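You operate a simulated robot arm through the tools that you are given. There is no shell and no other tool. Be economical: measure what you need, move in short steps, check, and stop when the job is done.

You are at the controls of a simulated two-armed robot. One attempt, no reset.

JOB
Slide the bag clip clear, unfold the shop bag and empty it on to the trolley deck.
Fine: atlas book and linseed bottle come out and stand upright; the bag stays where it stands. Set down upright: atlas book, linseed bottle.

Only the result counts: the job must be done as asked and must still hold three seconds after the hand-in. Knocking over, shifting, dropping, spilling or breaking anything else fails it.

ROBOT AND FRAMES
Two 7-joint arms with fingered hands on one trunk, on a base that drives. Base frame: it is fixed to the floor where the robot stands at the start and does not move with it; the origin is under the middle of the robot, x ahead of it, y to its left, z up; the surface under the hand at the start is at about z = 560. Readings come in mm, rad, newtons and seconds.
The left shoulder is at the start at [129, 170, 1097], the right one opposite. With the tool pointing down near the work surface each hand reaches from about 100 to 780 mm from the robot's upright axis, wherever it stands, measured 20 degrees to its own side. Places, roughly: bag clip [800, -100, 800]; bag fold [700, 0, 900]; trolley deck [500, 700, 600]. Payload 4 kg a hand.
The tool frame of a hand sits at the grasp point between the pads (the TCP): z along the fingers, y along the line on which they close. The tips reach 26 mm beyond it. The gripper opens to 132 mm. The gripper's body begins 73 mm behind the TCP. The gripper is a hand of 4 fingers: y runs from the thumb to the fingers, the wrist lies at [0, 0, -224] in the tool frame, and closing takes about 1.5 s.
Orientation is that of the tool frame in the base frame, as a unit quaternion [w, x, y, z]. With the fingers straight down and closing along the base's y, the tool's x points along the base's -x, its y along +y and its z along -z.

CONTROLS
- The arms move only by the tool apply_moves. It takes "left_plan", "right_plan" or both (then of equal length, played together; a hand with none holds still); each is a list of rows, each an object (a shift or turn left out is 0, a gripper value left out holds the last) with "linear": the shift along the base's x, y, z in mm, a list of three; "rot": the turn, a rotation vector about the base's x, y, z in rad, a list of three. In form: [{"linear": [x, y, z], "rot": [ax, ay, az]}, ...]. A call has 1 to 8 rows; each row is the pose to reach, as a shift and turn from the pose commanded when the call began. "left_claw" and "right_claw" are, for a hand that has rows, the closure, from 0 (fully open) to 1 (shut), set as the call begins (left out, the last holds). Each row takes 0.2 s and may step no farther than 50 mm and 0.15 rad from the row before; otherwise, or with a gripper value out of range, the whole call is refused. A pose out of reach is approached as far as the arm can. The call stops where the force on the tool passes 40 N (or 10 N more than at its start, if that is more) or the arm is blocked; 0.2 s more then pass. Each finger travels about 108 mm/s and halts on what it meets, pressing with about 22 N; the grip force reading is that of the motor and also rises with nothing between the fingers. The clock runs only during rows and for 0.2 s after the last one: add rows that repeat a pose to give the fingers time. It gives the time, the measured TCP pose, the force on the tool (base axes), the opening and the grip force at its end, in the units of the frame above (readings bear some noise), with the torque about the TCP (base axes, N m) and any sound that the robot's microphone picked up.
- Cameras (640 x 400 px; columns grow to the right, rows downward): "scene" is now at [241.2, 24.2, 1294.2]; the picture's right is [0.26, -0.97, 0.00], its down [-0.36, -0.10, -0.93] and it looks along [0.90, 0.24, -0.37] (base axes); focal length 214 px, centre (320, 200). "left" rides on the left gripper at [-73, 6, -93] in its tool frame; the picture's right is [-0.08, -1.00, 0.00], its down [0.78, -0.06, -0.62] and it looks along [0.62, -0.05, 0.79] (tool axes); focal length 230 px, centre (320, 200). "right" rides on the right gripper at [73, 6, -94] in its tool frame; the picture's right is [-0.08, 1.00, 0.00], its down [-0.78, -0.06, -0.62] and it looks along [-0.61, -0.05, 0.79] (tool axes); focal length 230 px, centre (320, 200). There is no depth. A picture from a camera that has moved, and an enlarged one, comes with that camera's place and axes in the base frame and with its lens.
- get_image(camera): a new picture of that camera. It takes no simulated time.
- slide_trunk(by): slides the trunk up (or, below 0, down) by that many mm; the arms and the scene camera ride with it, the base frame stays. It gives what a move gives, with no picture.
- drive_base(legs): drives the robot by 1 to 6 legs, each [ahead, left, turn to the left] in mm, mm and rad, along the robot's own axes; the way and the turn of a leg run together, so that a leg with both is an arc; at most 1500 mm and 3.142 rad a leg. The arms and the cameras ride along, it lands a little off, and it stops where it bumps. It gives what a move gives.
- grasp_type(shape, hand): the hand has 4 fingers and takes this shape, open, in about a second: jaw (thumb against the fingers, like two jaws); tri (thumb and two fingers); tip (a fingertip pinch); poke (one finger out to press); point (the index stretched); flat (the hand flat); cup (the hand cupped); fist (a fist). The gripper value then closes the fingers along that shape, each until it touches; the sizes above hold for jaw. It gives what a move gives, with no picture.
- head_to(pan, tilt): turns the head with the scene camera to pan (to the left, within 1.396 rad either way) and tilt (down, from -0.506 to 1.204), counted from straight ahead of the robot. It gives what a move gives.
- close_up(camera, box): a new picture of the part [left, top, right, bottom] of that camera's present view, enlarged. It takes no simulated time.
- hand_in(): hands the job in; it is judged then, once.

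Work in short steps. Places have to be worked out from the pictures, the camera data and where the tool is seen: move nearer, look again, correct. Check each grasp and each placing, and mend what went wrong. You have 120 turns and 108 pictures in all, those below and enlarged ones among them. Open the grippers and draw the arms clear of the work before you hand the job in, unless the task says otherwise; then end with one line.

The tools are called after ">>>" as name(argument=value, ...) on one line, values as JSON. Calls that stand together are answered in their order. apply_moves: Moves the arms, as the interface text tells. Its arguments: {"type":"object","properties":{"left_plan":{"type":"array","items":{"type":"object","properties":{"linear":{"type":"array","items":{"type":"number"}},"rot":{"type":"array","items":{"type":"number"}}}}},"left_claw":{"type":"number"},"right_plan":{"type":"array","items":{"type":"object","properties":{"linear":{"type":"array","items":{"type":"number"}},"rot":{"type":"array","items":{"type":"number"}}}}},"right_claw":{"type":"number"}},"required":[]} The other tools are called the same way: slide_trunk (by) slides the trunk up or down; grasp_type (shape, hand) gives the hand a shape; drive_base (legs) drives the base; head_to (pan, tilt) turns the head that bears the scene camera; get_image (camera) takes a picture; close_up (camera, box) takes an enlarged picture of a part of a camera's view; hand_in () hands the job in.

At the start:

```text
clock: 0.0
left_eef_pos: [435.9, 285.3, 1232.6]
left_tool_rot: [0.001, 0.0, 1.0, -0.001]
left_ft_force: [0.0, -0.1, 0.0]
left_torque: [0.02, -0.03, 0.01]
left_gripper_width: 132.0
left_grasp_force: 0.1
left_shape: jaw
right_eef_pos: [385.8, -54.9, 1285.7]
right_tool_rot: [0.0, 0.0, 1.0, 0.0]
right_ft_force: [0.2, -0.6, 0.7]
right_torque: [-0.01, -0.01, 0.02]
right_gripper_width: 132.0
right_grasp_force: 0.1
right_shape: jaw
trunk travel left (down, up): [-114.0, 237.0]
robot x, y, heading: [-1.7, -0.7, -0.0]
head pan, tilt: [0.258, 0.382]
```

scene: 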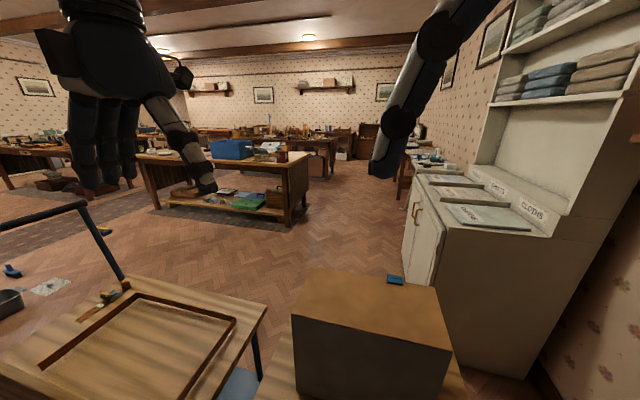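
right: 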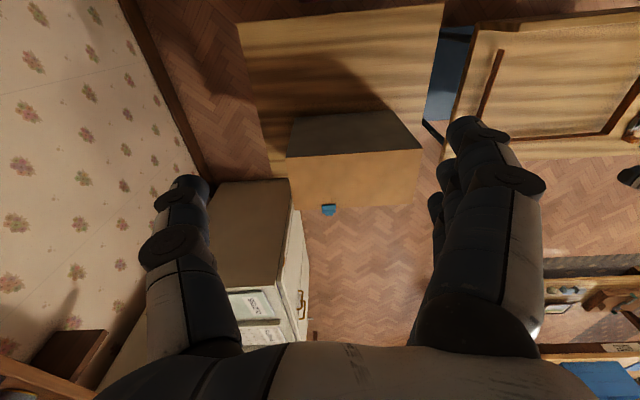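
left: 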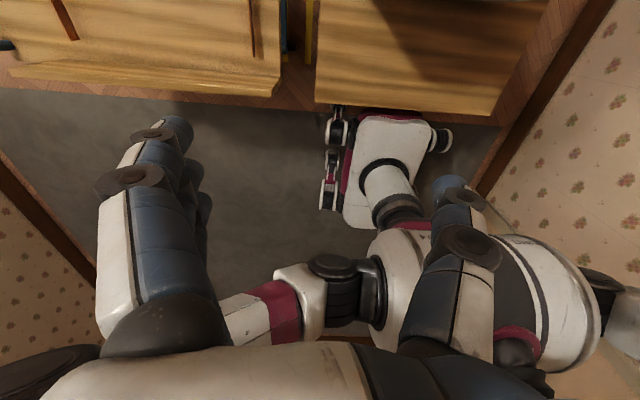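

The brown bag is in front with a blue clip on its far top edge, and the trolley is to the left. I'll tilt the head down to see it better.

>>> head_to(pan=0.2, tilt=0.8)

>>> get_image(camera="scene")

```text
clock: 0.9
left_eef_pos: [435.6, 285.4, 1233.1]
left_tool_rot: [0.001, 0.0, 1.0, -0.001]
left_ft_force: [-0.3, 0.8, 0.0]
left_torque: [0.0, 0.01, 0.02]
left_gripper_width: 131.7
left_grasp_force: 0.1
left_shape: jaw
right_eef_pos: [384.8, -53.6, 1285.8]
right_tool_rot: [0.0, 0.0, 1.0, 0.001]
right_ft_force: [-0.6, -0.2, -1.0]
right_torque: [-0.03, -0.01, -0.02]
right_gripper_width: 131.7
right_grasp_force: 0.0
right_shape: jaw
trunk travel left (down, up): [-114.0, 237.0]
robot x, y, heading: [-0.0, 0.0, -0.001]
head pan, tilt: [0.201, 0.799]
```

```text
104 pictures are left
camera scene: at [230.5, 16.6, 1257.5], right [0.2, -0.98, 0.0], down [-0.7, -0.14, -0.7], along [0.68, 0.14, -0.72], focal length 214 px, centre (320, 200)
```

scene: 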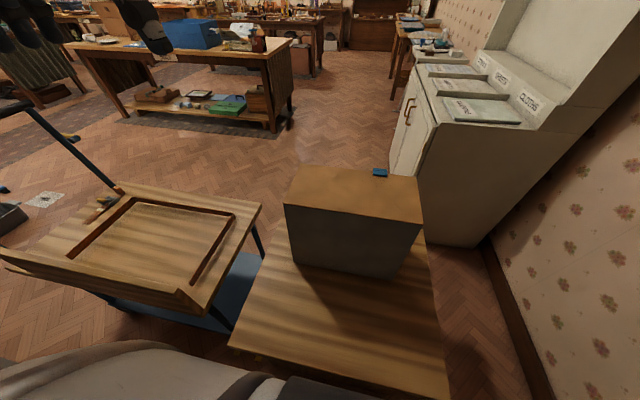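

Estimates: the bag spans x 575–750, y -155–180, with its top at z≈856, and the clip sits at the back edge, about [758,-57,856]. The table's front edge is at x≈300, so I'll drive a little closer and raise the trunk for a better view.

>>> drive_base(legs=[[70, 0, 0]])

>>> slide_trunk(by=150)

>>> head_to(pan=0.0, tilt=0.9)

>>> get_image(camera="scene")

```text
clock: 1.8
left_eef_pos: [457.1, 283.8, 1231.0]
left_tool_rot: [-0.001, 0.0, 1.0, -0.001]
left_ft_force: [0.0, -0.7, 0.0]
left_torque: [-0.01, -0.02, 0.01]
left_gripper_width: 132.0
left_grasp_force: 0.0
left_shape: jaw
right_eef_pos: [407.5, -54.8, 1284.0]
right_tool_rot: [-0.001, 0.001, 1.0, 0.0]
right_ft_force: [0.7, 0.1, 0.4]
right_torque: [0.02, 0.02, 0.0]
right_gripper_width: 131.8
right_grasp_force: 0.1
right_shape: jaw
trunk travel left (down, up): [-114.0, 237.0]
robot x, y, heading: [22.5, -0.4, -0.006]
head pan, tilt: [0.201, 0.799]
stopped in leg 1: the robot was blocked; the commanded pose is now the measured one
```

```text
clock: 3.6
left_eef_pos: [458.1, 284.1, 1380.2]
left_tool_rot: [-0.001, 0.0, 1.0, 0.0]
left_ft_force: [0.6, 0.1, 0.1]
left_torque: [0.02, 0.01, 0.02]
left_gripper_width: 131.8
left_grasp_force: 0.1
left_shape: jaw
right_eef_pos: [407.8, -54.3, 1434.9]
right_tool_rot: [-0.001, 0.0, 1.0, 0.0]
right_ft_force: [-0.7, 0.5, 0.9]
right_torque: [-0.03, 0.02, 0.0]
right_gripper_width: 132.0
right_grasp_force: 0.0
right_shape: jaw
trunk travel left (down, up): [-264.0, 87.0]
robot x, y, heading: [20.1, -0.9, 0.002]
head pan, tilt: [0.201, 0.799]
```

```text
clock: 4.3
left_eef_pos: [457.1, 284.6, 1380.9]
left_tool_rot: [-0.001, -0.001, 1.0, 0.0]
left_ft_force: [0.3, -0.5, -0.1]
left_torque: [-0.02, -0.02, 0.03]
left_gripper_width: 132.1
left_grasp_force: 0.1
left_shape: jaw
right_eef_pos: [407.6, -54.0, 1435.1]
right_tool_rot: [0.0, 0.001, 1.0, 0.0]
right_ft_force: [0.1, 0.0, -0.2]
right_torque: [0.02, 0.0, -0.02]
right_gripper_width: 132.0
right_grasp_force: 0.1
right_shape: jaw
trunk travel left (down, up): [-264.0, 87.0]
robot x, y, heading: [21.9, -0.1, 0.005]
head pan, tilt: [0.0, 0.901]
```

```text
103 pictures are left
camera scene: at [143.0, 0.6, 1407.0], right [0.0, -1.0, 0.0], down [-0.78, 0.0, -0.62], along [0.62, 0.0, -0.78], focal length 214 px, centre (320, 200)
```

scene: 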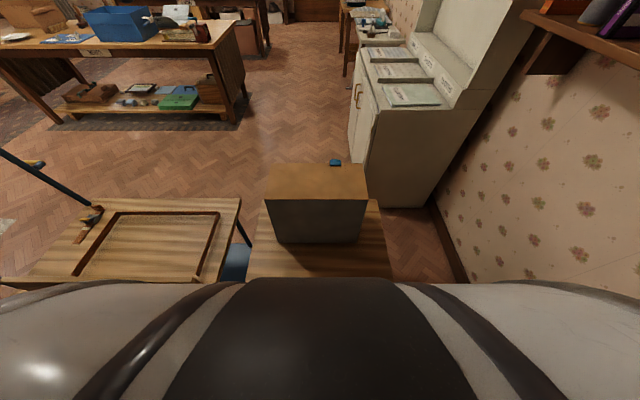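

The base was blocked after 22 mm, so I'll stay here. I'll use the left hand camera, which looks back toward the robot, to see the clip and the far side of the bag. The right hand moves aside.

>>> apply_moves(left_plan=[{"linear": [40, -20, -20]}, {"linear": [80, -40, -40]}, {"linear": [120, -60, -60]}, {"linear": [160, -80, -80]}, {"linear": [200, -100, -100]}, {"linear": [240, -120, -120]}, {"linear": [280, -140, -140]}, {"linear": [320, -160, -160]}], right_plan=[{"linear": [0, -30, -10]}, {"linear": [0, -60, -20]}, {"linear": [0, -90, -30]}, {"linear": [0, -120, -40]}, {"linear": [0, -150, -50]}, {"linear": [0, -180, -60]}, {"linear": [0, -210, -70]}, {"linear": [0, -240, -80]}])

>>> get_image(camera="left")

```text
clock: 6.1
left_eef_pos: [709.4, 145.0, 1205.4]
left_tool_rot: [-0.001, 0.0, 1.0, 0.0]
left_ft_force: [1.0, -0.2, -0.2]
left_torque: [-0.02, 0.04, 0.05]
left_gripper_width: 131.6
left_grasp_force: 0.1
left_shape: jaw
left hand out of reach, approached as far as the arm can: row 6, 7, 8
right_eef_pos: [410.6, -296.4, 1352.3]
right_tool_rot: [-0.002, 0.001, 1.0, 0.001]
right_ft_force: [1.1, -0.9, 0.1]
right_torque: [0.01, 0.05, -0.04]
right_gripper_width: 131.9
right_grasp_force: 0.0
right_shape: jaw
trunk travel left (down, up): [-264.0, 87.0]
robot x, y, heading: [20.9, 0.4, -0.002]
head pan, tilt: [0.0, 0.901]
```

```text
102 pictures are left
camera left: at [782.6, 151.3, 1298.7], right [0.08, -1.0, 0.0], down [-0.78, -0.06, 0.62], along [-0.62, -0.05, -0.79], focal length 230 px, centre (320, 200)
```

left: 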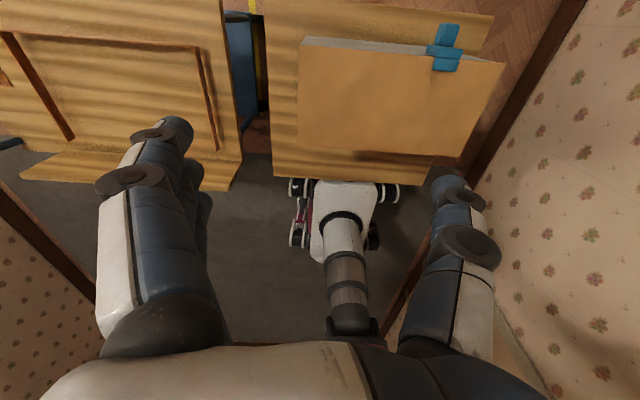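

The clip is visible as a blue piece straddling the back edge. I'll zoom in on it.

>>> close_up(camera="left", box=[380, 0, 540, 100])

>>> close_up(camera="scene", box=[250, 150, 390, 250])

```text
4.00 times, centred on (460, 50) of left
camera zoom: at [782.6, 151.3, 1298.7], right [0.08, -1.0, 0.0], down [-0.78, -0.06, 0.62], along [-0.62, -0.05, -0.79], focal length 920 px, centre (-240, 800)
```

zoom: 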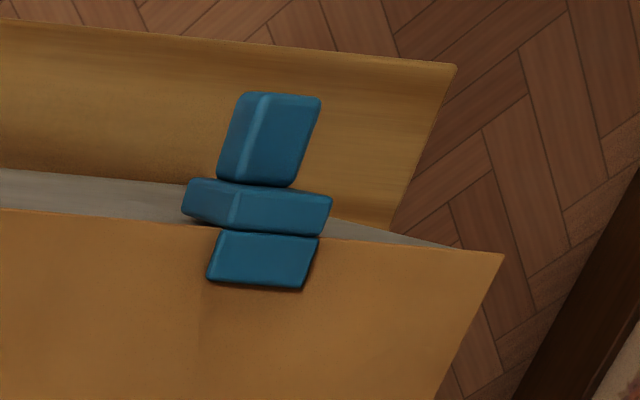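

```text
4.00 times, centred on (320, 200) of scene
camera zoom: at [144.9, -0.8, 1406.7], right [0.0, -1.0, 0.0], down [-0.78, 0.0, -0.62], along [0.62, 0.0, -0.78], focal length 858 px, centre (320, 200)
```

zoom: 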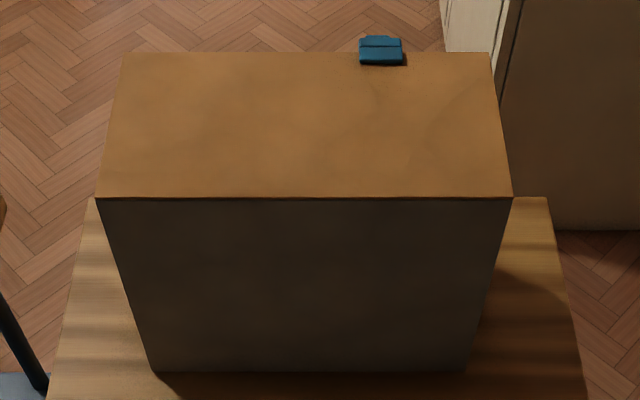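

The clip is a C-shape over the back lid edge at y≈-60, with a vertical tab at x≈761–791, z≈814–842. Raising the trunk seems to pull the shoulders back, so I'll lower it again for reach, then bring the right hand over.

>>> slide_trunk(by=-150)

>>> apply_moves(left_plan=[{"linear": [0, 40, 20]}, {"linear": [0, 80, 40]}, {"linear": [0, 100, 60]}, {"linear": [0, 100, 80]}, {"linear": [0, 100, 80]}, {"linear": [0, 100, 80]}, {"linear": [0, 100, 80]}, {"linear": [0, 100, 80]}], right_plan=[{"linear": [40, 25, -10]}, {"linear": [80, 50, -20]}, {"linear": [120, 75, -30]}, {"linear": [160, 100, -40]}, {"linear": [200, 125, -50]}, {"linear": [240, 150, -60]}, {"linear": [280, 175, -70]}, {"linear": [320, 200, -80]}], right_claw=0.45)

>>> get_image(camera="right")

>>> get_image(camera="left")

```text
clock: 7.9
left_eef_pos: [705.4, 144.3, 1058.3]
left_tool_rot: [0.001, 0.0, 1.0, -0.001]
left_ft_force: [-0.4, -0.2, 0.2]
left_torque: [0.01, -0.01, -0.03]
left_gripper_width: 132.1
left_grasp_force: 0.1
left_shape: jaw
right_eef_pos: [411.1, -293.3, 1201.3]
right_tool_rot: [-0.004, 0.001, 1.0, 0.001]
right_ft_force: [-0.3, -0.1, 0.3]
right_torque: [-0.01, -0.01, -0.01]
right_gripper_width: 132.1
right_grasp_force: 0.0
right_shape: jaw
trunk travel left (down, up): [-114.0, 237.0]
robot x, y, heading: [22.7, -2.5, 0.008]
head pan, tilt: [0.0, 0.901]
```

```text
clock: 9.7
left_eef_pos: [708.0, 245.4, 1135.0]
left_tool_rot: [-0.002, -0.001, 1.0, 0.0]
left_ft_force: [0.4, 0.6, 0.5]
left_torque: [-0.03, 0.05, -0.02]
left_gripper_width: 132.0
left_grasp_force: 0.0
left_shape: jaw
right_eef_pos: [734.1, -91.5, 1116.8]
right_tool_rot: [-0.009, -0.001, 1.0, -0.001]
right_ft_force: [0.4, 0.1, -0.8]
right_torque: [-0.04, 0.03, 0.01]
right_gripper_width: 73.3
right_grasp_force: 0.0
right_shape: jaw
trunk travel left (down, up): [-114.0, 237.0]
robot x, y, heading: [19.9, 3.6, 0.004]
head pan, tilt: [0.0, 0.901]
```

```text
99 pictures are left
camera right: at [659.6, -84.9, 1212.2], right [0.08, 1.0, 0.0], down [0.8, -0.06, 0.6], along [0.6, -0.05, -0.8], focal length 230 px, centre (320, 200)
```

right: 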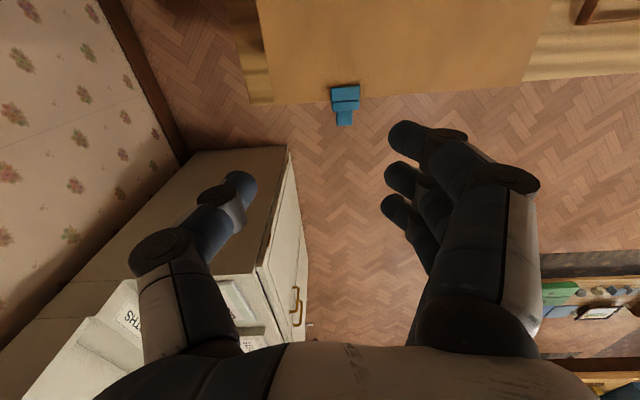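

```text
98 pictures are left
camera left: at [782.6, 252.6, 1228.1], right [0.08, -1.0, 0.0], down [-0.78, -0.06, 0.62], along [-0.62, -0.05, -0.78], focal length 230 px, centre (320, 200)
```

left: 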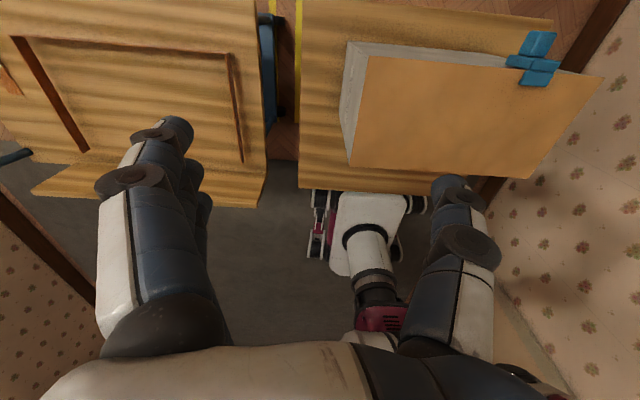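

Both cameras agree: the tab is centred at y≈-57, out to x≈789. I'll move the right hand above it.

>>> apply_moves(right_plan=[{"linear": [25, 17, -40]}, {"linear": [52, 34, -80]}, {"linear": [52, 34, -125]}, {"linear": [52, 34, -170]}, {"linear": [52, 34, -170]}], right_claw=0.5)

>>> get_image(camera="right")

>>> get_image(camera="left")

```text
refused: row 1 steps farther than a row can; nothing moved
```

```text
97 pictures are left
camera right: at [659.6, -84.9, 1212.2], right [0.08, 1.0, 0.0], down [0.8, -0.06, 0.6], along [0.6, -0.05, -0.8], focal length 230 px, centre (320, 200)
```

right: 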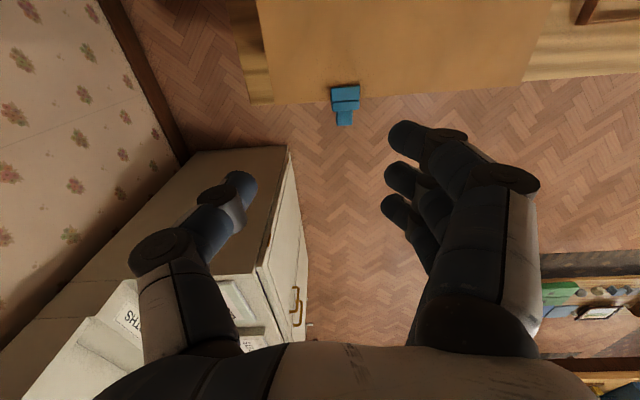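

```text
96 pictures are left
camera left: at [782.6, 252.6, 1228.1], right [0.08, -1.0, 0.0], down [-0.78, -0.06, 0.62], along [-0.62, -0.05, -0.78], focal length 230 px, centre (320, 200)
```

left: 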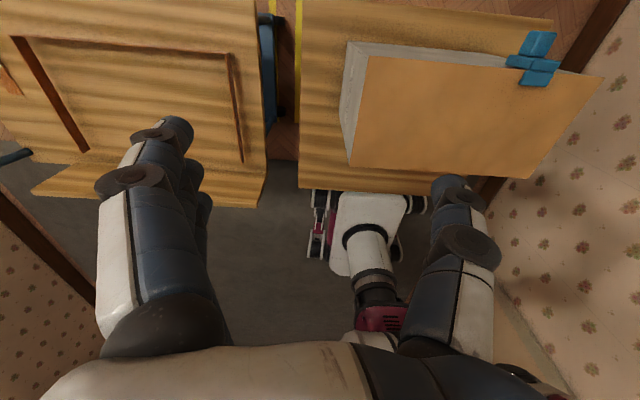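

The first row was slightly too long, so I'll repeat the move with smaller steps.

>>> apply_moves(right_plan=[{"linear": [20, 12, -35]}, {"linear": [40, 24, -70]}, {"linear": [52, 34, -105]}, {"linear": [52, 34, -140]}, {"linear": [52, 34, -170]}, {"linear": [52, 34, -170]}], right_claw=0.5)

>>> get_image(camera="right")

>>> close_up(camera="left", box=[400, 0, 640, 150])

```text
clock: 11.1
left_eef_pos: [705.6, 244.1, 1138.0]
left_tool_rot: [0.0, -0.001, 1.0, 0.0]
left_ft_force: [-0.3, -0.6, -0.5]
left_torque: [-0.03, -0.01, -0.01]
left_gripper_width: 131.7
left_grasp_force: 0.1
left_shape: jaw
right_eef_pos: [778.4, -59.7, 950.8]
right_tool_rot: [-0.005, 0.001, 1.0, 0.0]
right_ft_force: [0.2, -0.2, -0.6]
right_torque: [-0.01, -0.03, -0.01]
right_gripper_width: 66.5
right_grasp_force: 0.1
right_shape: jaw
right hand out of reach, approached as far as the arm can: row 2, 3, 4, 5, 6
trunk travel left (down, up): [-114.0, 237.0]
robot x, y, heading: [20.6, 0.0, 0.001]
head pan, tilt: [0.0, 0.901]
```

```text
95 pictures are left
camera right: at [704.8, -53.3, 1045.6], right [0.08, 1.0, 0.0], down [0.79, -0.06, 0.61], along [0.61, -0.05, -0.79], focal length 230 px, centre (320, 200)
```

right: 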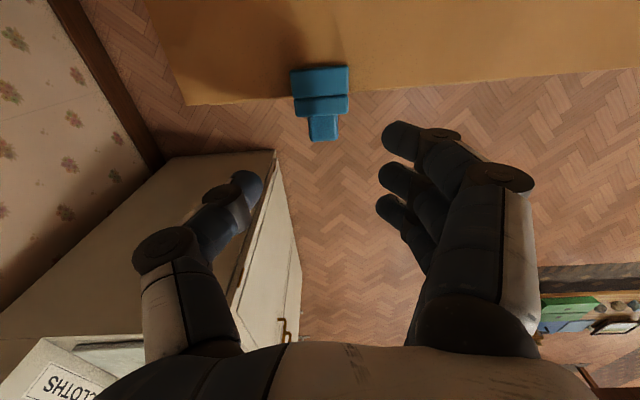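

```text
2.67 times, centred on (520, 75) of left
camera zoom: at [779.6, 251.4, 1232.0], right [0.08, -1.0, 0.0], down [-0.78, -0.06, 0.62], along [-0.61, -0.05, -0.79], focal length 614 px, centre (-213, 533)
```

zoom: 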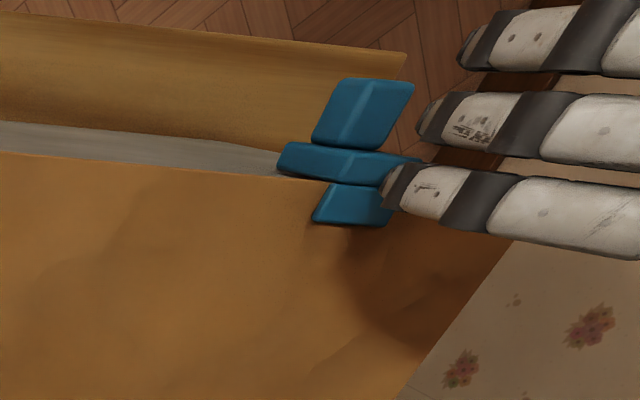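

The right arm is at its reach limit at x≈778, and pulling the clip out needs more. I'll turn the base left 0.4 rad to bring the right shoulder forward.

>>> drive_base(legs=[[0, 0, 0.4]])

>>> head_to(pan=-0.4, tilt=0.8)

>>> get_image(camera="scene")

```text
clock: 11.8
left_eef_pos: [704.8, 246.5, 1138.1]
left_tool_rot: [-0.001, -0.001, 1.0, -0.001]
left_ft_force: [0.3, -0.3, -0.2]
left_torque: [-0.01, 0.03, -0.03]
left_gripper_width: 132.1
left_grasp_force: 0.0
left_shape: jaw
right_eef_pos: [780.0, -56.9, 950.3]
right_tool_rot: [-0.006, -0.001, 1.0, 0.002]
right_ft_force: [0.3, -0.1, 0.1]
right_torque: [0.03, 0.0, -0.04]
right_gripper_width: 66.9
right_grasp_force: 0.0
right_shape: jaw
trunk travel left (down, up): [-114.0, 237.0]
robot x, y, heading: [19.1, -2.4, 0.002]
head pan, tilt: [0.0, 0.901]
stopped in leg 1: the robot was blocked; the commanded pose is now the measured one
```

```text
clock: 12.7
left_eef_pos: [704.8, 245.9, 1137.9]
left_tool_rot: [-0.001, -0.001, 1.0, 0.0]
left_ft_force: [-0.2, -0.4, -0.7]
left_torque: [0.0, -0.02, -0.05]
left_gripper_width: 131.9
left_grasp_force: 0.0
left_shape: jaw
right_eef_pos: [780.0, -57.8, 949.3]
right_tool_rot: [-0.005, -0.001, 1.0, 0.001]
right_ft_force: [-0.4, -0.3, 0.1]
right_torque: [0.0, 0.02, 0.02]
right_gripper_width: 66.4
right_grasp_force: 0.1
right_shape: jaw
trunk travel left (down, up): [-114.0, 237.0]
robot x, y, heading: [20.2, -0.8, 0.001]
head pan, tilt: [-0.4, 0.799]
```

```text
93 pictures are left
camera scene: at [246.5, -30.4, 1257.4], right [-0.39, -0.92, 0.0], down [-0.66, 0.28, -0.7], along [0.64, -0.27, -0.72], focal length 214 px, centre (320, 200)
```

scene: 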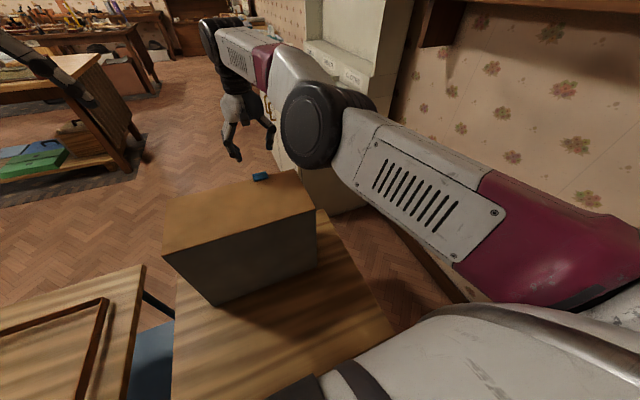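

The turn was blocked, so I'll tilt the hand instead to gain reach. The jaw's three fingers are at about 25 mm pitch, which would foul the lid edge, so I'll try the "tip" pinch shape and look.

>>> grasp_type(hand="right", shape="tip")

>>> get_image(camera="right")

>>> close_up(camera="left", box=[400, 0, 640, 150])

```text
clock: 13.6
left_eef_pos: [704.5, 245.8, 1138.2]
left_tool_rot: [-0.001, -0.002, 1.0, 0.001]
left_ft_force: [0.2, -0.2, -0.1]
left_torque: [0.02, 0.03, 0.0]
left_gripper_width: 131.8
left_grasp_force: 0.1
left_shape: jaw
right_eef_pos: [778.6, -57.7, 950.3]
right_tool_rot: [-0.006, -0.001, 1.0, 0.0]
right_ft_force: [0.7, -0.7, 0.3]
right_torque: [0.01, 0.04, 0.02]
right_gripper_width: 131.8
right_grasp_force: 0.1
right_shape: tip
trunk travel left (down, up): [-114.0, 237.0]
robot x, y, heading: [23.7, 0.7, 0.001]
head pan, tilt: [-0.4, 0.799]
```

```text
92 pictures are left
camera right: at [704.8, -51.8, 1045.0], right [0.08, 1.0, 0.0], down [0.79, -0.06, 0.61], along [0.61, -0.05, -0.79], focal length 230 px, centre (320, 200)
```

right: 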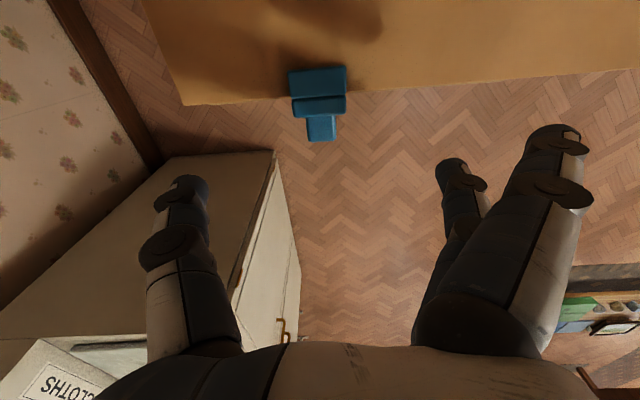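

```text
2.67 times, centred on (520, 75) of left
camera zoom: at [778.8, 253.3, 1231.1], right [0.08, -1.0, 0.0], down [-0.78, -0.06, 0.62], along [-0.62, -0.05, -0.79], focal length 614 px, centre (-213, 533)
```

zoom: 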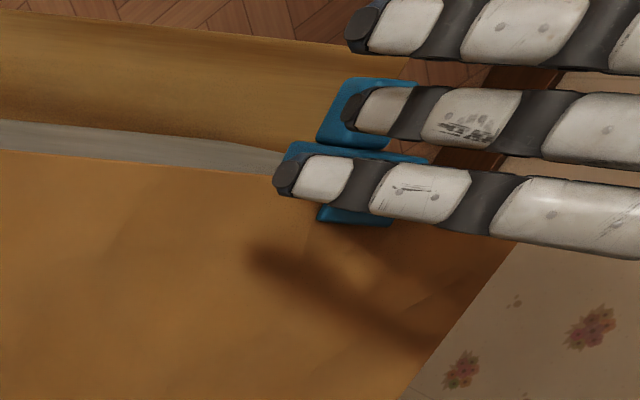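

The fingers are fully open now. I'll close partway in this shape to see which finger opposes the thumb.

>>> apply_moves(right_plan=[{"linear": [0, 0, 0]}, {"linear": [0, 0, 0]}, {"linear": [0, 0, 0]}], right_claw=0.6)

>>> get_image(camera="right")

>>> close_up(camera="left", box=[400, 0, 640, 150])

```text
clock: 14.3
left_eef_pos: [705.2, 246.5, 1138.7]
left_tool_rot: [-0.001, -0.002, 1.0, 0.001]
left_ft_force: [-0.7, -0.1, 0.0]
left_torque: [0.0, -0.01, 0.02]
left_gripper_width: 131.6
left_grasp_force: 0.1
left_shape: jaw
right_eef_pos: [778.7, -58.0, 950.1]
right_tool_rot: [-0.005, -0.001, 1.0, 0.002]
right_ft_force: [-0.5, -0.9, -0.1]
right_torque: [-0.03, 0.01, 0.01]
right_gripper_width: 53.4
right_grasp_force: 0.0
right_shape: tip
trunk travel left (down, up): [-114.0, 237.0]
robot x, y, heading: [20.8, -0.7, 0.003]
head pan, tilt: [-0.4, 0.799]
```

```text
90 pictures are left
camera right: at [704.8, -51.8, 1045.0], right [0.08, 1.0, 0.0], down [0.79, -0.06, 0.61], along [0.61, -0.05, -0.79], focal length 230 px, centre (320, 200)
```

right: 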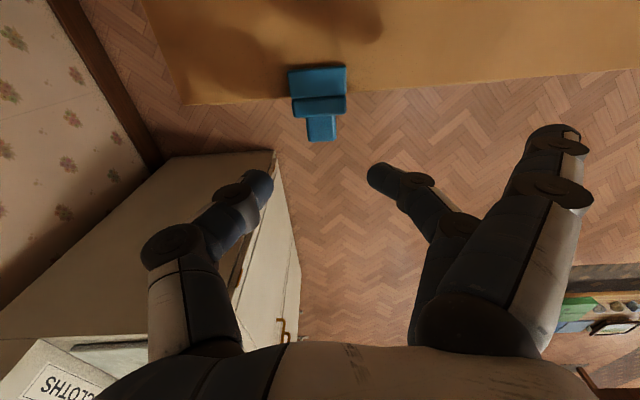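

```text
2.67 times, centred on (520, 75) of left
camera zoom: at [778.7, 253.3, 1231.1], right [0.08, -1.0, 0.0], down [-0.78, -0.06, 0.62], along [-0.62, -0.05, -0.79], focal length 614 px, centre (-213, 533)
```

zoom: 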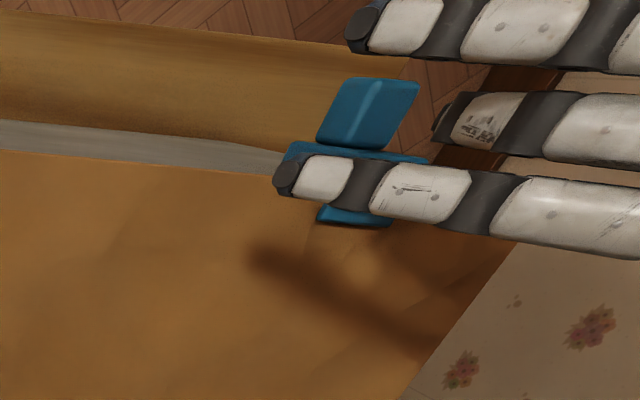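

In "tip" the middle finger opposes the thumb and the outer fingers stay open, so I need the inner finger to clear the lid edge at x≈747. I'll set x≈790 with a small forward tilt, lower partway and check.

>>> apply_moves(right_plan=[{"linear": [10, 0, 0], "rot": [0, -0.12, 0]}, {"linear": [10, 0, -30], "rot": [0, -0.12, 0]}, {"linear": [10, 0, -60], "rot": [0, -0.12, 0]}, {"linear": [10, 0, -60], "rot": [0, -0.12, 0]}], right_claw=0.6)

>>> get_image(camera="right")

>>> close_up(camera="left", box=[400, 0, 640, 150])

```text
clock: 15.3
left_eef_pos: [705.0, 246.5, 1137.7]
left_tool_rot: [0.0, -0.001, 1.0, 0.0]
left_ft_force: [-0.3, 0.2, 0.0]
left_torque: [-0.01, -0.02, 0.01]
left_gripper_width: 132.1
left_grasp_force: 0.1
left_shape: jaw
right_eef_pos: [808.6, -52.9, 890.7]
right_tool_rot: [0.054, -0.001, 0.999, 0.001]
right_ft_force: [0.3, -0.5, 0.1]
right_torque: [-0.02, -0.01, 0.02]
right_gripper_width: 53.3
right_grasp_force: 0.0
right_shape: tip
right hand out of reach, approached as far as the arm can: row 1, 2, 3, 4
trunk travel left (down, up): [-114.0, 237.0]
robot x, y, heading: [22.6, -1.1, 0.005]
head pan, tilt: [-0.4, 0.799]
```

```text
88 pictures are left
camera right: at [722.1, -46.2, 976.3], right [0.08, 1.0, 0.01], down [0.71, -0.06, 0.7], along [0.7, -0.05, -0.72], focal length 230 px, centre (320, 200)
```

right: 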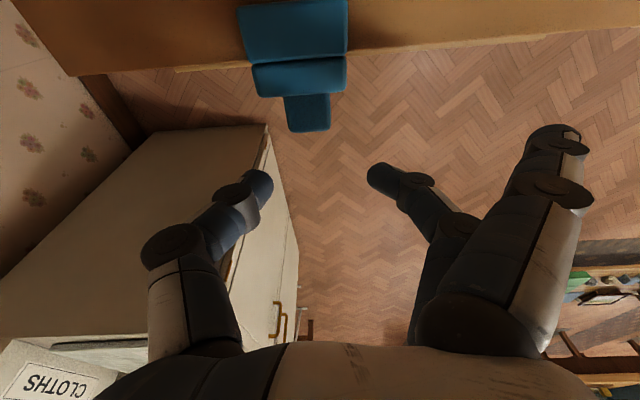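

```text
2.67 times, centred on (520, 75) of left
camera zoom: at [778.3, 253.3, 1231.7], right [0.08, -1.0, 0.0], down [-0.78, -0.06, 0.62], along [-0.62, -0.05, -0.79], focal length 614 px, centre (-213, 533)
```

zoom: 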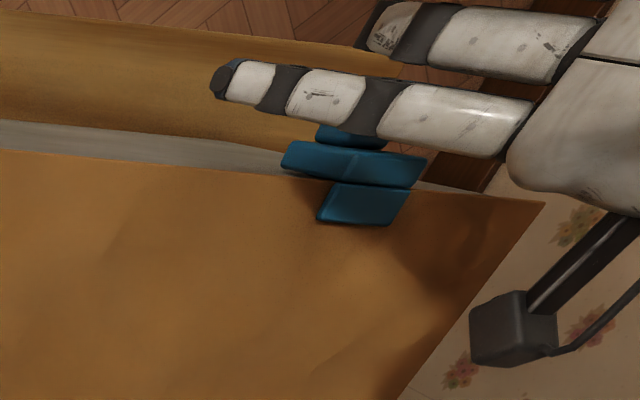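

Actual x is now 808, so I need to come back about 18 mm. I'll correct that before lowering further.

>>> apply_moves(right_plan=[{"linear": [-8, -2, 0], "rot": [0, 0, 0]}, {"linear": [-12, -4, 0], "rot": [0, 0, 0]}, {"linear": [-12, -4, 0], "rot": [0, 0, 0]}])

```text
clock: 16.1
left_eef_pos: [705.3, 246.2, 1138.3]
left_tool_rot: [-0.001, -0.003, 1.0, -0.001]
left_ft_force: [0.5, -0.1, -0.1]
left_torque: [-0.01, -0.01, -0.02]
left_gripper_width: 131.7
left_grasp_force: 0.0
left_shape: jaw
right_eef_pos: [807.1, -52.7, 890.5]
right_tool_rot: [0.053, -0.001, 0.999, 0.0]
right_ft_force: [0.1, 0.7, -0.5]
right_torque: [0.03, 0.01, 0.0]
right_gripper_width: 53.3
right_grasp_force: 0.1
right_shape: tip
right hand out of reach, approached as far as the arm can: row 1, 2, 3
trunk travel left (down, up): [-114.0, 237.0]
robot x, y, heading: [23.0, 1.6, 0.005]
head pan, tilt: [-0.4, 0.799]
```

It's still pinned at the reach boundary, so the commanded pose lies farther out. I'll step back more.

>>> apply_moves(right_plan=[{"linear": [-10, -2, 0]}, {"linear": [-20, -4, 0]}, {"linear": [-20, -4, 0]}])

```text
clock: 16.9
left_eef_pos: [705.7, 245.7, 1137.2]
left_tool_rot: [-0.002, -0.002, 1.0, 0.0]
left_ft_force: [-0.6, 0.6, -0.5]
left_torque: [-0.01, 0.0, 0.01]
left_gripper_width: 132.0
left_grasp_force: 0.0
left_shape: jaw
right_eef_pos: [807.3, -52.3, 890.2]
right_tool_rot: [0.054, -0.001, 0.999, 0.001]
right_ft_force: [0.0, 0.6, 0.2]
right_torque: [-0.03, 0.0, -0.01]
right_gripper_width: 53.3
right_grasp_force: 0.1
right_shape: tip
right hand out of reach, approached as far as the arm can: row 1, 2, 3
trunk travel left (down, up): [-114.0, 237.0]
robot x, y, heading: [21.4, -0.5, 0.008]
head pan, tilt: [-0.4, 0.799]
```

No motion at all. I'll try a larger retreat.

>>> apply_moves(right_plan=[{"linear": [-30, 0, 10]}, {"linear": [-60, 0, 20]}, {"linear": [-60, 0, 20]}])

```text
clock: 17.8
left_eef_pos: [705.1, 246.3, 1138.6]
left_tool_rot: [-0.001, -0.002, 1.0, 0.0]
left_ft_force: [0.7, -0.1, -0.4]
left_torque: [-0.01, 0.05, 0.02]
left_gripper_width: 132.0
left_grasp_force: 0.0
left_shape: jaw
right_eef_pos: [800.9, -35.9, 913.5]
right_tool_rot: [0.053, 0.0, 0.999, 0.001]
right_ft_force: [0.8, 0.5, 0.1]
right_torque: [-0.01, -0.01, -0.01]
right_gripper_width: 53.2
right_grasp_force: 0.0
right_shape: tip
right hand out of reach, approached as far as the arm can: row 1, 2, 3
trunk travel left (down, up): [-114.0, 237.0]
robot x, y, heading: [21.0, 0.1, 0.001]
head pan, tilt: [-0.4, 0.799]
```

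The behaviour near the limit is erratic. I'll retreat until the arm is well in reach, then re-approach with more tilt.

>>> apply_moves(right_plan=[{"linear": [-30, -10, 20]}, {"linear": [-60, -20, 40]}, {"linear": [-90, -30, 60]}, {"linear": [-90, -30, 60]}])

```text
clock: 18.8
left_eef_pos: [705.4, 245.7, 1136.8]
left_tool_rot: [0.0, -0.001, 1.0, 0.0]
left_ft_force: [-0.6, 0.2, 0.0]
left_torque: [-0.02, -0.01, -0.02]
left_gripper_width: 131.9
left_grasp_force: 0.1
left_shape: jaw
right_eef_pos: [792.9, -37.0, 989.1]
right_tool_rot: [0.054, -0.002, 0.999, 0.001]
right_ft_force: [0.6, 0.8, -1.5]
right_torque: [0.05, 0.01, -0.02]
right_gripper_width: 53.4
right_grasp_force: 0.1
right_shape: tip
right hand out of reach, approached as far as the arm can: row 1, 2, 3, 4
trunk travel left (down, up): [-114.0, 237.0]
robot x, y, heading: [20.7, 1.1, 0.001]
head pan, tilt: [-0.4, 0.799]
```

The commanded pose must be far beyond the actual one. I'll keep retreating until the flag clears.

>>> apply_moves(right_plan=[{"linear": [-45, -10, 0]}, {"linear": [-90, -20, 0]}, {"linear": [-135, -30, 0]}, {"linear": [-135, -30, 0]}])

```text
clock: 19.8
left_eef_pos: [704.4, 245.2, 1137.4]
left_tool_rot: [0.0, -0.002, 1.0, -0.001]
left_ft_force: [-0.4, 0.4, -0.3]
left_torque: [0.02, 0.01, -0.01]
left_gripper_width: 132.0
left_grasp_force: 0.0
left_shape: jaw
right_eef_pos: [786.4, -34.0, 1007.6]
right_tool_rot: [0.053, 0.004, 0.999, 0.002]
right_ft_force: [0.1, -0.4, 0.5]
right_torque: [-0.01, 0.01, -0.01]
right_gripper_width: 53.3
right_grasp_force: 0.1
right_shape: tip
right hand out of reach, approached as far as the arm can: row 1, 2, 3, 4
trunk travel left (down, up): [-114.0, 237.0]
robot x, y, heading: [21.0, -0.3, 0.007]
head pan, tilt: [-0.4, 0.799]
```

The arm may be stuck straight at a singularity. I'll look at its configuration.

>>> get_image(camera="scene")

```text
86 pictures are left
camera scene: at [246.5, -30.5, 1257.3], right [-0.39, -0.92, 0.0], down [-0.66, 0.28, -0.7], along [0.64, -0.27, -0.72], focal length 214 px, centre (320, 200)
```

scene: 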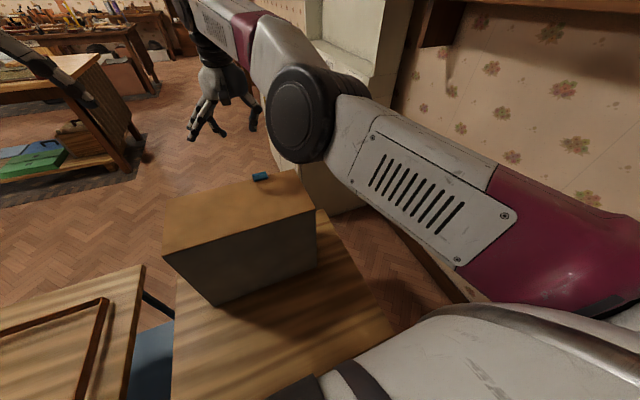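

The arm is nearly straight. I'll try a sideways and upward move to bend the elbow.

>>> apply_moves(right_plan=[{"linear": [-20, -35, 20]}, {"linear": [-40, -70, 40]}, {"linear": [-60, -105, 60]}, {"linear": [-80, -140, 80]}, {"linear": [-80, -140, 80]}])

```text
clock: 20.9
left_eef_pos: [705.9, 247.9, 1137.3]
left_tool_rot: [0.0, -0.003, 1.0, -0.001]
left_ft_force: [1.2, 0.2, -0.4]
left_torque: [0.0, 0.03, -0.01]
left_gripper_width: 131.6
left_grasp_force: 0.1
left_shape: jaw
right_eef_pos: [783.7, -156.5, 1114.1]
right_tool_rot: [0.053, -0.001, 0.999, 0.0]
right_ft_force: [0.1, 0.1, 0.2]
right_torque: [0.0, -0.01, 0.01]
right_gripper_width: 53.1
right_grasp_force: 0.0
right_shape: tip
right hand out of reach, approached as far as the arm can: row 1, 2, 3, 4, 5
trunk travel left (down, up): [-114.0, 237.0]
robot x, y, heading: [16.1, -1.7, -0.001]
head pan, tilt: [-0.4, 0.799]
```

Sideways motion works but along-arm doesn't. I'll command a long retreat in one call.

>>> apply_moves(right_plan=[{"linear": [-45, 0, 15]}, {"linear": [-90, 0, 30]}, {"linear": [-135, 0, 45]}, {"linear": [-180, 0, 60]}, {"linear": [-225, 0, 75]}, {"linear": [-270, 0, 90]}, {"linear": [-315, 0, 90]}, {"linear": [-315, 0, 90]}])

```text
clock: 22.8
left_eef_pos: [706.7, 251.3, 1135.4]
left_tool_rot: [-0.002, -0.002, 1.0, -0.004]
left_ft_force: [0.7, 0.2, -0.3]
left_torque: [-0.08, 0.04, 0.05]
left_gripper_width: 132.0
left_grasp_force: 0.1
left_shape: jaw
right_eef_pos: [470.4, -149.0, 1210.3]
right_tool_rot: [0.055, 0.003, 0.998, 0.004]
right_ft_force: [-1.0, 1.7, -3.0]
right_torque: [-0.16, -0.17, 0.0]
right_gripper_width: 52.8
right_grasp_force: 0.1
right_shape: tip
right hand out of reach, approached as far as the arm can: row 1, 2, 3, 4, 5, 6
trunk travel left (down, up): [-114.0, 237.0]
robot x, y, heading: [17.8, 1.8, -0.002]
head pan, tilt: [-0.4, 0.799]
```

The arm is free again. For better reach I'll back off, turn left 0.5 rad so the right shoulder comes forward, then nudge forward.

>>> drive_base(legs=[[-60, 0, 0], [0, 0, 0.5]])

```text
clock: 25.2
left_eef_pos: [437.0, 530.9, 1138.8]
left_tool_rot: [-0.001, -0.239, 0.971, -0.001]
left_ft_force: [0.4, 0.5, 0.9]
left_torque: [0.0, 0.0, -0.04]
left_gripper_width: 132.0
left_grasp_force: 0.1
left_shape: jaw
right_eef_pos: [408.2, 67.0, 1208.2]
right_tool_rot: [0.053, -0.237, 0.97, 0.014]
right_ft_force: [-0.9, 1.2, -0.6]
right_torque: [0.01, -0.02, 0.0]
right_gripper_width: 52.7
right_grasp_force: 0.2
right_shape: tip
trunk travel left (down, up): [-114.0, 237.0]
robot x, y, heading: [-57.7, -1.1, 0.48]
head pan, tilt: [-0.4, 0.799]
stopped in leg 2: the robot was blocked; the commanded pose is now the measured one
```

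The turn reached 0.48 before it was blocked. I'll nudge in the world +x direction to regain reach.

>>> drive_base(legs=[[44, -23, 0]])

>>> head_to(pan=-0.48, tilt=0.8)

```text
clock: 25.9
left_eef_pos: [437.7, 531.2, 1138.1]
left_tool_rot: [-0.001, -0.238, 0.971, -0.002]
left_ft_force: [-0.1, -0.7, -0.2]
left_torque: [0.0, -0.03, 0.03]
left_gripper_width: 132.1
left_grasp_force: 0.1
left_shape: jaw
right_eef_pos: [408.7, 67.6, 1207.2]
right_tool_rot: [0.052, -0.236, 0.97, 0.014]
right_ft_force: [-0.3, 0.1, 0.0]
right_torque: [0.0, 0.06, -0.01]
right_gripper_width: 53.3
right_grasp_force: 0.1
right_shape: tip
trunk travel left (down, up): [-114.0, 237.0]
robot x, y, heading: [-60.7, -1.6, 0.483]
head pan, tilt: [-0.4, 0.799]
stopped in leg 1: the robot was blocked; the commanded pose is now the measured one
```

```text
clock: 26.5
left_eef_pos: [437.1, 532.0, 1138.6]
left_tool_rot: [-0.001, -0.238, 0.971, -0.001]
left_ft_force: [0.4, -0.3, 0.5]
left_torque: [-0.01, -0.03, -0.03]
left_gripper_width: 131.9
left_grasp_force: 0.0
left_shape: jaw
right_eef_pos: [408.2, 66.5, 1207.6]
right_tool_rot: [0.052, -0.236, 0.97, 0.014]
right_ft_force: [-0.1, -0.2, 0.3]
right_torque: [0.01, -0.02, 0.0]
right_gripper_width: 52.6
right_grasp_force: 0.0
right_shape: tip
trunk travel left (down, up): [-114.0, 237.0]
robot x, y, heading: [-57.9, -0.6, 0.475]
head pan, tilt: [-0.48, 0.799]
```

The rectangular base footprint gives no gain from turning, so I'll restore heading 0 at x≈18. I'll gain reach by tilting the hand forward and yawing it slightly so the open inner finger clears the lid.

>>> drive_base(legs=[[-18, 9, 0], [0, 0, -0.477], [92, 0, 0]])

>>> head_to(pan=0.0, tilt=0.8)

>>> get_image(camera="scene")

```text
clock: 29.4
left_eef_pos: [698.8, 243.0, 1137.5]
left_tool_rot: [0.0, -0.001, 1.0, -0.001]
left_ft_force: [-1.6, 0.3, 0.3]
left_torque: [0.0, 0.01, -0.01]
left_gripper_width: 131.8
left_grasp_force: 0.1
left_shape: jaw
right_eef_pos: [457.8, -157.5, 1207.6]
right_tool_rot: [0.053, 0.0, 0.999, 0.001]
right_ft_force: [-0.1, -0.9, 0.3]
right_torque: [0.01, 0.03, -0.02]
right_gripper_width: 52.9
right_grasp_force: 0.1
right_shape: tip
trunk travel left (down, up): [-114.0, 237.0]
robot x, y, heading: [14.3, -1.8, 0.003]
head pan, tilt: [-0.48, 0.799]
```

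```text
clock: 30.3
left_eef_pos: [697.1, 242.6, 1137.7]
left_tool_rot: [-0.001, -0.001, 1.0, 0.0]
left_ft_force: [0.2, 0.6, 0.2]
left_torque: [0.0, 0.01, -0.01]
left_gripper_width: 132.0
left_grasp_force: 0.1
left_shape: jaw
right_eef_pos: [458.2, -157.1, 1207.6]
right_tool_rot: [0.055, -0.001, 0.999, 0.001]
right_ft_force: [0.0, -0.4, 0.0]
right_torque: [-0.01, -0.01, -0.01]
right_gripper_width: 52.9
right_grasp_force: 0.0
right_shape: tip
trunk travel left (down, up): [-114.0, 237.0]
robot x, y, heading: [14.7, -3.9, 0.003]
head pan, tilt: [0.0, 0.799]
```

```text
85 pictures are left
camera scene: at [245.1, -2.1, 1257.4], right [0.0, -1.0, 0.0], down [-0.72, 0.0, -0.7], along [0.7, 0.0, -0.72], focal length 214 px, centre (320, 200)
```

scene: 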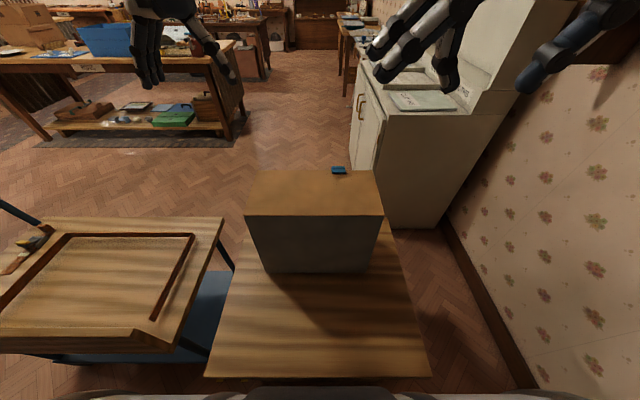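

Now the right hand approaches with tilt ≈0.32 and yaw -0.2, at height above the lid.

>>> apply_moves(right_plan=[{"linear": [36, 11, -20], "rot": [0, -0.07, -0.05]}, {"linear": [72, 22, -40], "rot": [0, -0.14, -0.1]}, {"linear": [108, 33, -60], "rot": [0, -0.21, -0.15]}, {"linear": [144, 44, -80], "rot": [0, -0.21, -0.2]}, {"linear": [180, 55, -100], "rot": [0, -0.21, -0.2]}, {"linear": [216, 66, -120], "rot": [0, -0.21, -0.2]}, {"linear": [252, 77, -140], "rot": [0, -0.21, -0.2]}, {"linear": [288, 88, -160], "rot": [0, -0.21, -0.2]}], right_claw=0.6)

>>> apply_moves(right_plan=[{"linear": [20, 6, -30]}, {"linear": [37, 11, -60]}, {"linear": [37, 11, -95]}, {"linear": [37, 11, -95]}])

>>> get_image(camera="right")

>>> close_up(camera="left", box=[400, 0, 640, 150])

```text
clock: 32.1
left_eef_pos: [699.6, 243.7, 1135.6]
left_tool_rot: [-0.002, -0.001, 1.0, -0.001]
left_ft_force: [-0.3, -0.4, -0.2]
left_torque: [-0.02, 0.04, -0.04]
left_gripper_width: 131.7
left_grasp_force: 0.1
left_shape: jaw
right_eef_pos: [748.8, -67.9, 1046.9]
right_tool_rot: [0.158, 0.099, 0.983, -0.005]
right_ft_force: [0.6, -0.8, -0.3]
right_torque: [-0.03, 0.04, -0.01]
right_gripper_width: 53.0
right_grasp_force: 0.0
right_shape: tip
trunk travel left (down, up): [-114.0, 237.0]
robot x, y, heading: [12.7, -3.8, 0.007]
head pan, tilt: [0.0, 0.799]
```

```text
clock: 33.1
left_eef_pos: [697.9, 242.8, 1139.1]
left_tool_rot: [-0.001, -0.001, 1.0, 0.0]
left_ft_force: [-0.4, 0.1, 0.0]
left_torque: [-0.02, -0.02, 0.0]
left_gripper_width: 132.0
left_grasp_force: 0.0
left_shape: jaw
right_eef_pos: [783.1, -57.5, 951.5]
right_tool_rot: [0.159, 0.1, 0.982, -0.004]
right_ft_force: [0.1, 1.1, -0.2]
right_torque: [-0.01, 0.0, -0.03]
right_gripper_width: 52.6
right_grasp_force: 0.1
right_shape: tip
trunk travel left (down, up): [-114.0, 237.0]
robot x, y, heading: [13.0, -1.4, -0.002]
head pan, tilt: [0.0, 0.799]
```

```text
84 pictures are left
camera right: at [684.6, -33.7, 1019.4], right [0.27, 0.96, 0.05], down [0.53, -0.19, 0.83], along [0.81, -0.2, -0.56], focal length 230 px, centre (320, 200)
```

right: 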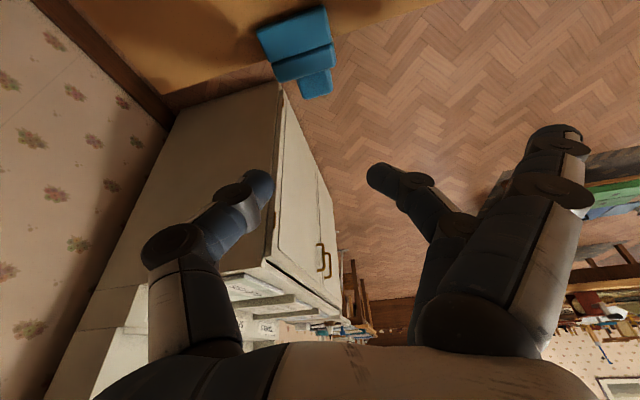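

```text
2.67 times, centred on (520, 75) of left
camera zoom: at [771.2, 249.1, 1231.8], right [0.08, -1.0, 0.0], down [-0.78, -0.06, 0.62], along [-0.62, -0.05, -0.79], focal length 614 px, centre (-213, 533)
```

zoom: 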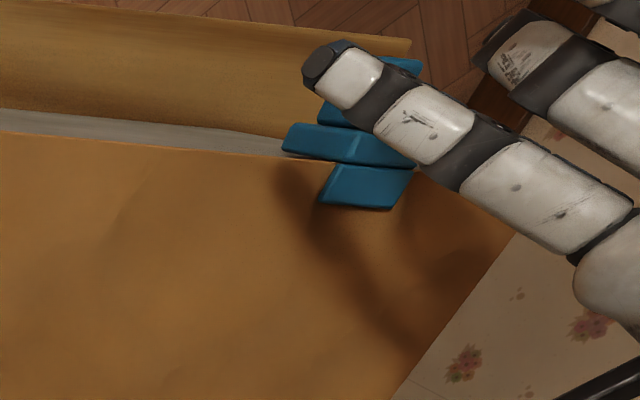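

Alignment is good and the inner finger is clear of the lid. I'll lower to z≈842 and check.

>>> apply_moves(right_plan=[{"linear": [0, 0, -40]}, {"linear": [0, 0, -70]}, {"linear": [0, 0, -90]}, {"linear": [0, 0, -110]}, {"linear": [0, 0, -110]}])

>>> get_image(camera="right")

>>> close_up(camera="left", box=[400, 0, 640, 150])

```text
clock: 34.3
left_eef_pos: [697.7, 241.7, 1137.4]
left_tool_rot: [-0.001, -0.001, 1.0, -0.001]
left_ft_force: [-0.2, 0.0, -0.8]
left_torque: [0.0, 0.03, 0.03]
left_gripper_width: 131.9
left_grasp_force: 0.2
left_shape: jaw
right_eef_pos: [782.9, -57.9, 842.8]
right_tool_rot: [0.159, 0.099, 0.982, -0.004]
right_ft_force: [0.1, -0.6, 0.0]
right_torque: [-0.02, 0.01, 0.0]
right_gripper_width: 52.8
right_grasp_force: 0.0
right_shape: tip
trunk travel left (down, up): [-114.0, 237.0]
robot x, y, heading: [15.4, -3.7, -0.001]
head pan, tilt: [0.0, 0.799]
```

```text
82 pictures are left
camera right: at [684.8, -33.9, 908.9], right [0.27, 0.96, 0.05], down [0.53, -0.19, 0.83], along [0.81, -0.2, -0.56], focal length 230 px, centre (320, 200)
```

right: 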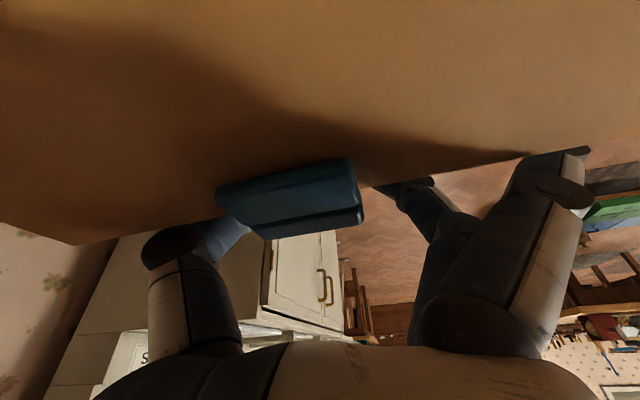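

```text
2.67 times, centred on (520, 75) of left
camera zoom: at [771.3, 249.2, 1231.7], right [0.08, -1.0, 0.0], down [-0.78, -0.06, 0.62], along [-0.62, -0.05, -0.79], focal length 614 px, centre (-213, 533)
```

zoom: 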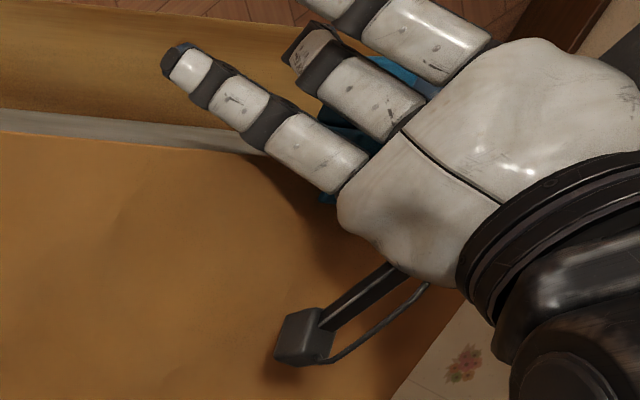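

The fingers straddle the tab without contact. I'll go 6 mm lower and close.

>>> apply_moves(right_plan=[{"linear": [0, 0, -6]}, {"linear": [0, 0, -6]}, {"linear": [0, 0, -6]}, {"linear": [0, 0, -6]}, {"linear": [0, 0, -6]}], right_claw=1.0)

>>> get_image(camera="right")

```text
clock: 35.5
left_eef_pos: [697.9, 243.6, 1138.5]
left_tool_rot: [-0.001, 0.0, 1.0, -0.001]
left_ft_force: [0.9, -0.3, -1.1]
left_torque: [-0.01, -0.02, 0.0]
left_gripper_width: 131.9
left_grasp_force: 0.2
left_shape: jaw
right_eef_pos: [783.8, -57.6, 836.7]
right_tool_rot: [0.157, 0.1, 0.982, -0.004]
right_ft_force: [-2.1, 1.7, -7.3]
right_torque: [-0.07, 0.01, 0.09]
right_gripper_width: 6.5
right_grasp_force: 21.5
right_shape: tip
trunk travel left (down, up): [-114.0, 237.0]
robot x, y, heading: [19.1, -1.8, 0.009]
head pan, tilt: [0.0, 0.799]
```

```text
80 pictures are left
camera right: at [685.0, -33.7, 902.4], right [0.27, 0.96, 0.05], down [0.53, -0.19, 0.83], along [0.81, -0.2, -0.56], focal length 230 px, centre (320, 200)
```

right: 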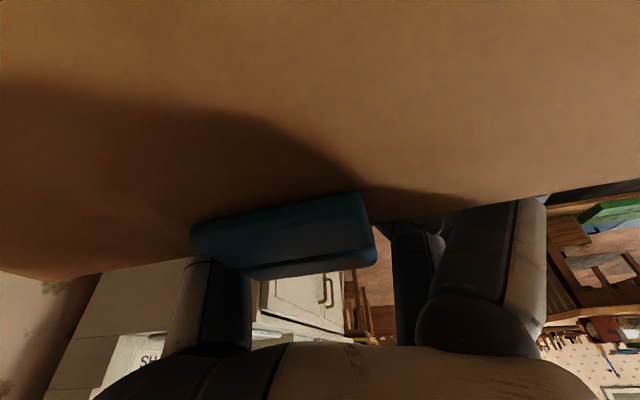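

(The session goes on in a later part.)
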